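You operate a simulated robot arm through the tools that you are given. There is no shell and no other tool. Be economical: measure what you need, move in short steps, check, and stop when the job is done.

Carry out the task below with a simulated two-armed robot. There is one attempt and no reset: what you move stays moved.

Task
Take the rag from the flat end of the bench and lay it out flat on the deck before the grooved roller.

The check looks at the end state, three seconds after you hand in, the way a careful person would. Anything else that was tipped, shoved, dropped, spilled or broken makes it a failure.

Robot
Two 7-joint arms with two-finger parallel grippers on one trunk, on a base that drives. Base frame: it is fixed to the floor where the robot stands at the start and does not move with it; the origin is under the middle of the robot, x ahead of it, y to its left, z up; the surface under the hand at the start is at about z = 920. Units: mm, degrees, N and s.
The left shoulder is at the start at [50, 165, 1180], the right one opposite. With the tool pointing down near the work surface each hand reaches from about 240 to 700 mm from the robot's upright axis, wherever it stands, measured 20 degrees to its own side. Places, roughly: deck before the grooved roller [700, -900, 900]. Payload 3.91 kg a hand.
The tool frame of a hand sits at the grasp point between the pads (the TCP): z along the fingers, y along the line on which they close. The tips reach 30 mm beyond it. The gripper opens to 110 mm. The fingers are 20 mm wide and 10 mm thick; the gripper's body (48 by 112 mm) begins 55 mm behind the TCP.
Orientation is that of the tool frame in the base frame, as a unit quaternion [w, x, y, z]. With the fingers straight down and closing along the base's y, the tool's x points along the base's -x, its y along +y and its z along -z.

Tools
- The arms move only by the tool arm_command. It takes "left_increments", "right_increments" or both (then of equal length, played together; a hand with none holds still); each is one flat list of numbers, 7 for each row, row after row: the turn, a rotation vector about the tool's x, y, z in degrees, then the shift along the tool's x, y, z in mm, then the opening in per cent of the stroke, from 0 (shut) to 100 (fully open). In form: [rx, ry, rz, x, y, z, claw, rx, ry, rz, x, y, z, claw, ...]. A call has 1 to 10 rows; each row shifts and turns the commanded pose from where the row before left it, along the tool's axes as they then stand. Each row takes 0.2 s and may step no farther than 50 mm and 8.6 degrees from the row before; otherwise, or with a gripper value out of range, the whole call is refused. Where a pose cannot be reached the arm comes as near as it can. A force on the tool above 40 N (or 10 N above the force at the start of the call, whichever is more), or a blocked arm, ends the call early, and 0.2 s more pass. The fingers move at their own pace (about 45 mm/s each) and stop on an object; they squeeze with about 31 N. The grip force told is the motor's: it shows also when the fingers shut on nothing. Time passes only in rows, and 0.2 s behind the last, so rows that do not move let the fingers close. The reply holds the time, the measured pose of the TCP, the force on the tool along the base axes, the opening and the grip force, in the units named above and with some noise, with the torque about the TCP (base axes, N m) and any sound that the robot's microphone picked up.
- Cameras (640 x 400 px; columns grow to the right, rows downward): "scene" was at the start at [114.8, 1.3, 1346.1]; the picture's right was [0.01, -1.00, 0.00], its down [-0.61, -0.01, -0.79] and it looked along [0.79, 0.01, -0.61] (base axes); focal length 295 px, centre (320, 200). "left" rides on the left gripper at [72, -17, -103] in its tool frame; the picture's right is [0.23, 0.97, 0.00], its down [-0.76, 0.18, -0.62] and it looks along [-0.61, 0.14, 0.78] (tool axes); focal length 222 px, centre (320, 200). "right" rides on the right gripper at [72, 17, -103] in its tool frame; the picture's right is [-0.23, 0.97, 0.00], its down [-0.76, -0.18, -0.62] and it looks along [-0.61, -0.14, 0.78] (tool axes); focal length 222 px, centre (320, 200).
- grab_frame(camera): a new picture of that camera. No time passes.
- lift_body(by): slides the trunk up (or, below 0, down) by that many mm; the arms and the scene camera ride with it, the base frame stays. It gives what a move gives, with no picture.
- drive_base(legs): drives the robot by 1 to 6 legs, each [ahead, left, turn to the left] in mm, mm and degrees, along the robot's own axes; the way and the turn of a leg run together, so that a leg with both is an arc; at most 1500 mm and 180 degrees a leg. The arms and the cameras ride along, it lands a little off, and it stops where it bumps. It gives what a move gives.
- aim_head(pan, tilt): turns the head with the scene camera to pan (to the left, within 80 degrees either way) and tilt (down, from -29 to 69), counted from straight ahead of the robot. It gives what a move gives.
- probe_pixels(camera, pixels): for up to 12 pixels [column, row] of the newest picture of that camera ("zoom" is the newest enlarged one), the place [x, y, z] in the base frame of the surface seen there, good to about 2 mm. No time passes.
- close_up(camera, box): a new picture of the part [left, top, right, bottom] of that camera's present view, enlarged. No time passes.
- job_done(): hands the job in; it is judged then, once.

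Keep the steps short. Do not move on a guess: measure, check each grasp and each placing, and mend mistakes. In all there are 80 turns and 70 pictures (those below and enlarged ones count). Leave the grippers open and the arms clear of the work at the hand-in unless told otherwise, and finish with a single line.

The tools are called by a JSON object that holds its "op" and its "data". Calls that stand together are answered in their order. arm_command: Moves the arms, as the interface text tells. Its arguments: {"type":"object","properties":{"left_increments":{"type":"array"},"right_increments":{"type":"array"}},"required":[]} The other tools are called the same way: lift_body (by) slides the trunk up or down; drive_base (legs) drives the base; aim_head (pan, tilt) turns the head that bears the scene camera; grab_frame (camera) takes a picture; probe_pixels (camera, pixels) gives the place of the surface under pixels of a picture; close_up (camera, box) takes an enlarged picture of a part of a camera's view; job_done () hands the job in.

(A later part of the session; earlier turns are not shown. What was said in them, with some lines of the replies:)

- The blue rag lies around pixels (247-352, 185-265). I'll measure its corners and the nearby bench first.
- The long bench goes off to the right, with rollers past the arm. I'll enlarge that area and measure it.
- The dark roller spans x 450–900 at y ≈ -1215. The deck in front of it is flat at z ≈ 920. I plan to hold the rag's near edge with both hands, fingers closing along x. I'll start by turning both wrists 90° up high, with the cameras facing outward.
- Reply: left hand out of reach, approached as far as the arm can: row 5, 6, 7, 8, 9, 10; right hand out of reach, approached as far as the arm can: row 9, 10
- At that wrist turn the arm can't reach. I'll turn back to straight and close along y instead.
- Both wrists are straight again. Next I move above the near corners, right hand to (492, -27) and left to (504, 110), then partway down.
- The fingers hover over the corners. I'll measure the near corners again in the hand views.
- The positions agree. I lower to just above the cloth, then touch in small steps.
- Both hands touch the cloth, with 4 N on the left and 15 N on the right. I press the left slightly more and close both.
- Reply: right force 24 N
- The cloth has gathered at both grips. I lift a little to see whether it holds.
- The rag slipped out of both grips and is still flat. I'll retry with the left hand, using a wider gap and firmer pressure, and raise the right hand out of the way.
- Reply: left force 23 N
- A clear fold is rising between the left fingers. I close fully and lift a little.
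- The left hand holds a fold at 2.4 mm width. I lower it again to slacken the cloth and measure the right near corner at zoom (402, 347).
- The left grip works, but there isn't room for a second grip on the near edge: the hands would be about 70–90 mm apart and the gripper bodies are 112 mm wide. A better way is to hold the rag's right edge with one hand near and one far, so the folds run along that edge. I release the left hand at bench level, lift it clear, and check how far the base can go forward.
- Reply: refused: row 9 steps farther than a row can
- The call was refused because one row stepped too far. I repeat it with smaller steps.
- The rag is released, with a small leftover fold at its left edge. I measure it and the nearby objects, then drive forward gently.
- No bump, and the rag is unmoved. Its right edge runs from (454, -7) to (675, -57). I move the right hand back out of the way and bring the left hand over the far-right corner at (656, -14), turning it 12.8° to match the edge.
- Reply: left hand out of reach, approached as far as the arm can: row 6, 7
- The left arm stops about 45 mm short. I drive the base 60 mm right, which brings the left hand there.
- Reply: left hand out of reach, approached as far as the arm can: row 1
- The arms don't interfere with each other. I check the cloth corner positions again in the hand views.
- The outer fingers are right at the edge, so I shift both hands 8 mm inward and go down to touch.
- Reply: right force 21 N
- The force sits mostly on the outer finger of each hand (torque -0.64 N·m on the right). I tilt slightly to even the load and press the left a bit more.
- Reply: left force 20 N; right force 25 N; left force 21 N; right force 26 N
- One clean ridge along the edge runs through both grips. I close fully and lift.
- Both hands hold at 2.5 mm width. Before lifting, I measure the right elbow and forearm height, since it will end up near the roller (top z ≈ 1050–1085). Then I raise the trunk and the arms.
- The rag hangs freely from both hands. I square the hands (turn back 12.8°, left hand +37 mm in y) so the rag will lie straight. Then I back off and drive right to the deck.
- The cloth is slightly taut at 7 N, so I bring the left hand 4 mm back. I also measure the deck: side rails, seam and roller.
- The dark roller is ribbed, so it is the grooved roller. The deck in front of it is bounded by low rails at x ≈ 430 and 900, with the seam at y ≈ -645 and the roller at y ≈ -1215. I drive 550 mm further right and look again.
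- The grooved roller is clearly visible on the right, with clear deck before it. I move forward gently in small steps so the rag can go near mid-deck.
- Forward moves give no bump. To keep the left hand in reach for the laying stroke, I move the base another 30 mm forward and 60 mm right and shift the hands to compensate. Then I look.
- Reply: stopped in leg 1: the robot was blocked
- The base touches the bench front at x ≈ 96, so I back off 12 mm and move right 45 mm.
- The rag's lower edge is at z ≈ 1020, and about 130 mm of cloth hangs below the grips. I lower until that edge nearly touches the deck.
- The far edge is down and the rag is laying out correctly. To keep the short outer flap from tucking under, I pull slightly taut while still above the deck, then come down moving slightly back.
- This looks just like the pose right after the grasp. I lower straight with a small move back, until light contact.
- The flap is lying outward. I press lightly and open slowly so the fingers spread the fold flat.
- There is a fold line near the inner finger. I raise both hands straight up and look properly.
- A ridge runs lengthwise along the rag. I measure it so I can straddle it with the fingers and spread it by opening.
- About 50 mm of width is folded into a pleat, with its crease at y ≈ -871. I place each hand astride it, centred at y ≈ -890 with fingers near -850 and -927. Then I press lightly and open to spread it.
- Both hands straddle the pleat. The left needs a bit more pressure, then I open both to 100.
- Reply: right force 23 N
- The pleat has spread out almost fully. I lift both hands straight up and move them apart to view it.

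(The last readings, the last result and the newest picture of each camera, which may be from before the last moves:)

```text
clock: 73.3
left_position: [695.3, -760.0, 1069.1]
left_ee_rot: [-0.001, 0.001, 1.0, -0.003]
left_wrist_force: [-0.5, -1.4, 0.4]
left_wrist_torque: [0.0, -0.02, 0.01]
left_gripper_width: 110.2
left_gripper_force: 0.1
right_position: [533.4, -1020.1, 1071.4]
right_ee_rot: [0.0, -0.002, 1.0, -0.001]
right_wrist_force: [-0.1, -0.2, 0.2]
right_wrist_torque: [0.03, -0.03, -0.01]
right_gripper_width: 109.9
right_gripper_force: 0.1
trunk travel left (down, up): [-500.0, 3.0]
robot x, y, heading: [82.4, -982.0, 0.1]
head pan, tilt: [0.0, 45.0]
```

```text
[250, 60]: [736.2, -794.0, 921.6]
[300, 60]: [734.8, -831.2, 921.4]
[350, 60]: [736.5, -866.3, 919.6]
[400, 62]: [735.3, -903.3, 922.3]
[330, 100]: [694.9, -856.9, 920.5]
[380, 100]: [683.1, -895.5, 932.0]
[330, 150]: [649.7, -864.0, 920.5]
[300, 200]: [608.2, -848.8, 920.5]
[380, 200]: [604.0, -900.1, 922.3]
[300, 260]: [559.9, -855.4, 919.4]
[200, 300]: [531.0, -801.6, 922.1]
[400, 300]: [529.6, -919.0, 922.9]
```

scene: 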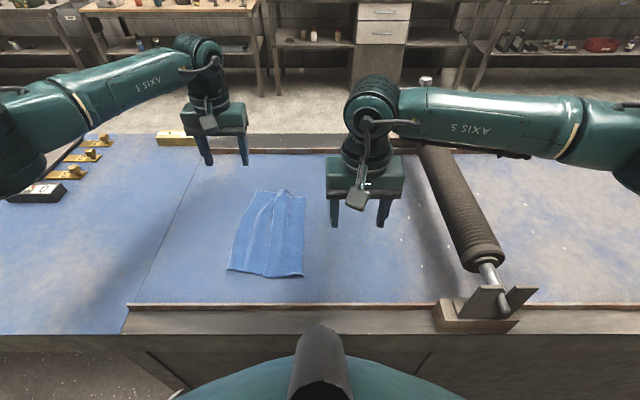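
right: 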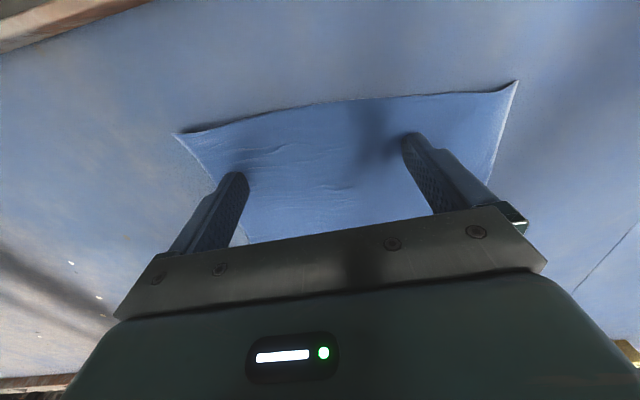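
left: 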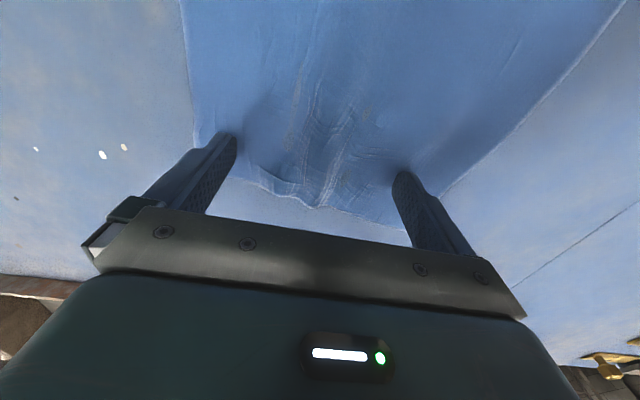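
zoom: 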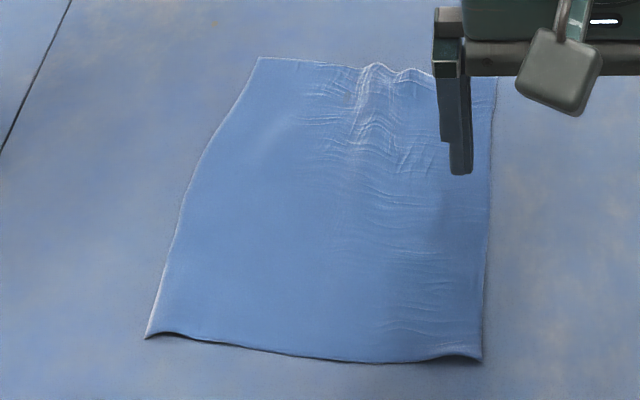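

Much flatter now. Only the far end, around (690, -890), still has wrinkles about 10 mm high. I repeat the spread there with the left hand, slightly further out and firmer.

{"op": "arm_command", "data": {"left_increments": [0, 0, 0, -5, -44, 0, 70, 0, 0, 0, -5, -44, 0, 60, 0, 0, 0, -4, -44, 0, 55, 0, 0, 0, 0, 0, 35, 55, 0, 0, 0, 0, 0, 40, 55, 0, 0, 0, 0, 0, 30, 55, 0, 0, 0, 0, 0, 8, 55, 0, 0, 0, 0, 0, 2, 55, 0, 0, 0, 0, 0, 2, 55, 0, 0, 0, 0, 0, 1, 55], "right_increments": [0, 0, 0, 0, -20, 0, 100, 0, 0, 0, 0, -20, 0, 100, 0, 0, 0, 0, 0, 0, 100, 0, 0, 0, 0, 0, 0, 100, 0, 0, 0, 0, 0, 0, 100, 0, 0, 0, 0, 0, 0, 100, 0, 0, 0, 0, 0, 0, 100, 0, 0, 0, 0, 0, 0, 100, 0, 0, 0, 0, 0, 0, 100, 0, 0, 0, 0, 0, 0, 100]}}

{"op": "grab_frame", "data": {"camera": "left"}}

```text
clock: 75.5
left_position: [709.4, -891.1, 951.6]
left_ee_rot: [0.001, 0.0, 1.0, -0.002]
left_wrist_force: [0.4, 0.7, 5.0]
left_wrist_torque: [0.07, -0.02, -0.03]
left_gripper_width: 60.5
left_gripper_force: 0.1
right_position: [532.6, -1058.8, 1070.6]
right_ee_rot: [0.001, 0.001, 1.0, -0.002]
right_wrist_force: [-0.2, 0.5, 0.4]
right_wrist_torque: [0.01, -0.01, -0.01]
right_gripper_width: 110.0
right_gripper_force: 0.0
trunk travel left (down, up): [-500.0, 3.0]
robot x, y, heading: [81.2, -983.1, 0.0]
head pan, tilt: [0.0, 45.0]
```

```text
14 pictures are left
```

left: 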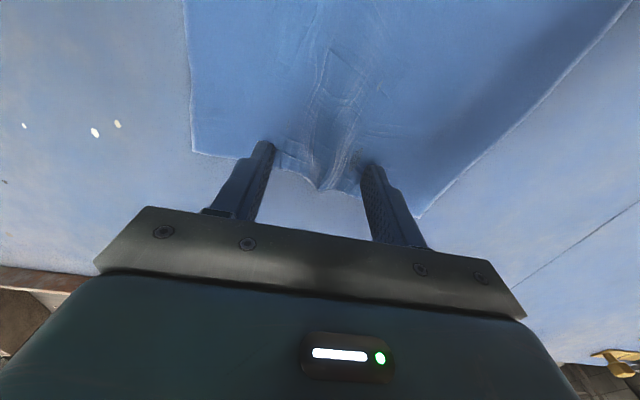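

The fingers straddle the remaining wrinkle. I press firmer and open.

{"op": "arm_command", "data": {"left_increments": [0, 0, 0, 0, 0, 1, 55, 0, 0, 0, 0, 0, 0.7, 55, 0, 0, 0, 0, 0, 0, 65, 0, 0, 0, 0, 0, 0, 75, 0, 0, 0, 0, 0, 0, 85, 0, 0, 0, 0, 0, 0, 92, 0, 0, 0, 0, 0, 0, 100, 0, 0, 0, 0, 0, 0, 100]}}

{"op": "grab_frame", "data": {"camera": "left"}}

```text
clock: 77.3
left_position: [708.2, -892.2, 952.1]
left_ee_rot: [0.001, 0.001, 1.0, -0.001]
left_wrist_force: [-0.6, -4.4, 19.4]
left_wrist_torque: [0.55, -0.1, -0.05]
left_gripper_width: 105.4
left_gripper_force: 0.0
right_position: [532.1, -1058.4, 1070.9]
right_ee_rot: [0.001, 0.001, 1.0, -0.002]
right_wrist_force: [-0.1, 0.0, 0.0]
right_wrist_torque: [0.02, 0.01, 0.0]
right_gripper_width: 110.0
right_gripper_force: 0.0
trunk travel left (down, up): [-500.0, 3.0]
robot x, y, heading: [85.0, -986.8, -0.1]
head pan, tilt: [0.0, 45.0]
```

```text
13 pictures are left
```

left: 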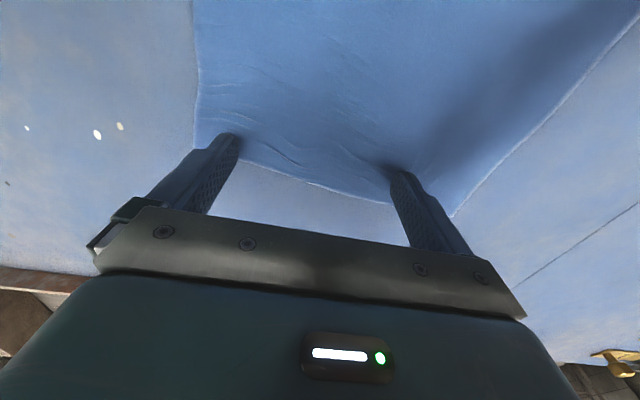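

It's flat there now. I lift the hand clear and take a final look.

{"op": "arm_command", "data": {"left_increments": [0, 0, 0, 0, 0, -20, 100, 0, 0, 0, 0, 0, -40, 100, 0, 0, 0, 0, 0, -40, 100, 0, 0, 0, 0, 40, -20, 100, 0, 0, 0, 0, 45, 0, 100, 0, 0, 0, 0, 45, 0, 100], "right_increments": [0, 0, 0, 0, 0, 0, 100, 0, 0, 0, 0, 0, 0, 100, 0, 0, 0, 0, 0, 0, 100, 0, 0, 0, 0, 0, 0, 100, 0, 0, 0, 0, 0, 0, 100, 0, 0, 0, 0, 0, 0, 100]}}

{"op": "close_up", "data": {"camera": "scene", "box": [195, 175, 335, 290]}}

{"op": "probe_pixels", "data": {"camera": "zoom", "pixels": [[265, 65], [330, 75], [380, 80], [440, 80], [330, 130], [400, 130], [450, 160], [155, 335], [475, 355], [300, 345], [300, 200], [440, 260]]}}

```text
clock: 78.7
left_position: [707.6, -759.9, 1070.6]
left_ee_rot: [-0.001, 0.001, 1.0, -0.002]
left_wrist_force: [-0.5, 0.2, 0.3]
left_wrist_torque: [-0.03, -0.04, 0.0]
left_gripper_width: 110.0
left_gripper_force: 0.0
right_position: [534.5, -1058.8, 1071.3]
right_ee_rot: [0.0, 0.0, 1.0, -0.003]
right_wrist_force: [0.6, -0.1, 0.5]
right_wrist_torque: [-0.02, 0.01, 0.02]
right_gripper_width: 110.1
right_gripper_force: 0.1
trunk travel left (down, up): [-500.0, 3.0]
robot x, y, heading: [84.6, -983.2, -0.1]
head pan, tilt: [0.0, 45.0]
```

```text
3.48 times, centred on (265, 232) of scene
```

zoom: 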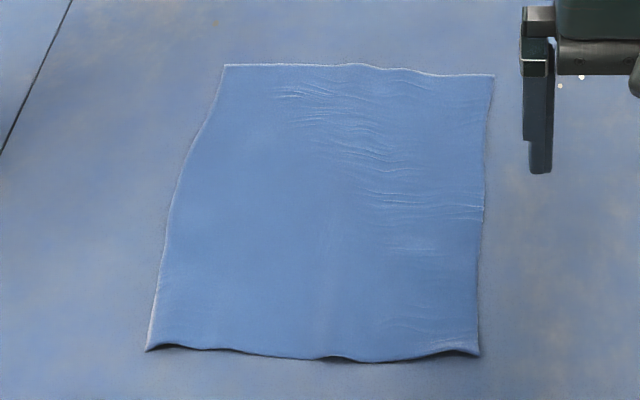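

```text
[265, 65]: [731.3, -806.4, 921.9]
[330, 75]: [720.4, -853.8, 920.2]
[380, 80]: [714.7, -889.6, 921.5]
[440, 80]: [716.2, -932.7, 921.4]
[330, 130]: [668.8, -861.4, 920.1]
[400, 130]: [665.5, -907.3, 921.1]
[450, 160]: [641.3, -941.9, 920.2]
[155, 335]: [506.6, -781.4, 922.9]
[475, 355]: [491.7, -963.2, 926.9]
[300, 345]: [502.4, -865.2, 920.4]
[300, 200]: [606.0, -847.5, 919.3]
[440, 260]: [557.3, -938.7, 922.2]
```

The rag lies flat: the surface is z 919–927, x ≈ 492–736, y ≈ -780 to -963. I raise the arms, back off a little, and check the whole scene.

{"op": "arm_command", "data": {"left_increments": [0, 0, 0, 0, 0, -40, 100, 0, 0, 0, 0, 0, -40, 100], "right_increments": [0, 0, 0, 0, 0, -40, 100, 0, 0, 0, 0, 0, -40, 100]}}

{"op": "drive_base", "data": {"legs": [[-100, 0, 0]]}}

{"op": "grab_frame", "data": {"camera": "scene"}}

{"op": "aim_head", "data": {"pan": 45, "tilt": 35}}

{"op": "grab_frame", "data": {"camera": "scene"}}

```text
clock: 79.3
left_position: [709.5, -759.9, 1150.4]
left_ee_rot: [-0.001, -0.001, 1.0, -0.001]
left_wrist_force: [-0.1, -0.1, -0.2]
left_wrist_torque: [-0.01, -0.01, 0.04]
left_gripper_width: 109.8
left_gripper_force: 0.0
right_position: [534.4, -1059.6, 1152.5]
right_ee_rot: [0.0, 0.001, 1.0, -0.002]
right_wrist_force: [0.9, 0.3, -0.4]
right_wrist_torque: [0.04, 0.02, -0.01]
right_gripper_width: 110.0
right_gripper_force: 0.0
trunk travel left (down, up): [-500.0, 3.0]
robot x, y, heading: [82.9, -984.5, -0.2]
head pan, tilt: [0.0, 45.0]
```

```text
clock: 80.4
left_position: [610.1, -760.4, 1150.1]
left_ee_rot: [0.0, 0.0, 1.0, -0.002]
left_wrist_force: [-1.6, -0.2, 0.8]
left_wrist_torque: [-0.01, -0.02, 0.0]
left_gripper_width: 110.1
left_gripper_force: 0.1
right_position: [434.2, -1057.8, 1151.3]
right_ee_rot: [0.0, 0.0, 1.0, -0.003]
right_wrist_force: [0.0, 0.0, -0.4]
right_wrist_torque: [0.01, -0.03, 0.0]
right_gripper_width: 110.3
right_gripper_force: 0.1
trunk travel left (down, up): [-500.0, 3.0]
robot x, y, heading: [-12.7, -984.8, 0.0]
head pan, tilt: [0.0, 45.0]
```

```text
11 pictures are left
```

scene: 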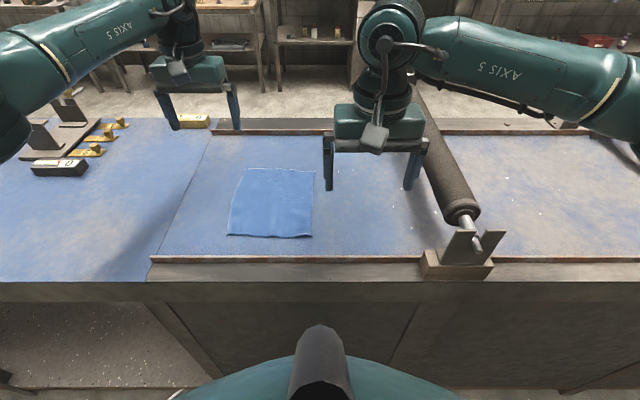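

```text
clock: 81.5
left_position: [610.0, -760.5, 1148.2]
left_ee_rot: [-0.001, 0.0, 1.0, -0.002]
left_wrist_force: [0.4, 0.5, 0.3]
left_wrist_torque: [-0.04, -0.01, 0.0]
left_gripper_width: 110.0
left_gripper_force: 0.1
right_position: [434.8, -1058.0, 1151.2]
right_ee_rot: [0.0, 0.0, 1.0, -0.003]
right_wrist_force: [0.6, 0.8, -0.1]
right_wrist_torque: [-0.02, 0.01, -0.02]
right_gripper_width: 110.3
right_gripper_force: 0.0
trunk travel left (down, up): [-500.0, 3.0]
robot x, y, heading: [-11.6, -977.3, 0.0]
head pan, tilt: [45.0, 35.0]
```

```text
10 pictures are left
```

scene: 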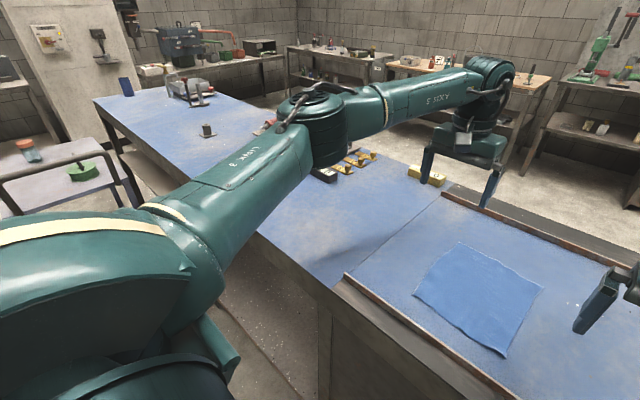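

The rag lies flat on the deck before the grooved roller. Everything else I can see looks undisturbed, the grippers are open and the arms are clear, so I hand in.

{"op": "job_done", "data": {}}

```text
The job is handed in.
```

The rag is laid out flat on the deck before the grooved roller, both grippers are open and clear, and nothing else looked disturbed in the final pictures.
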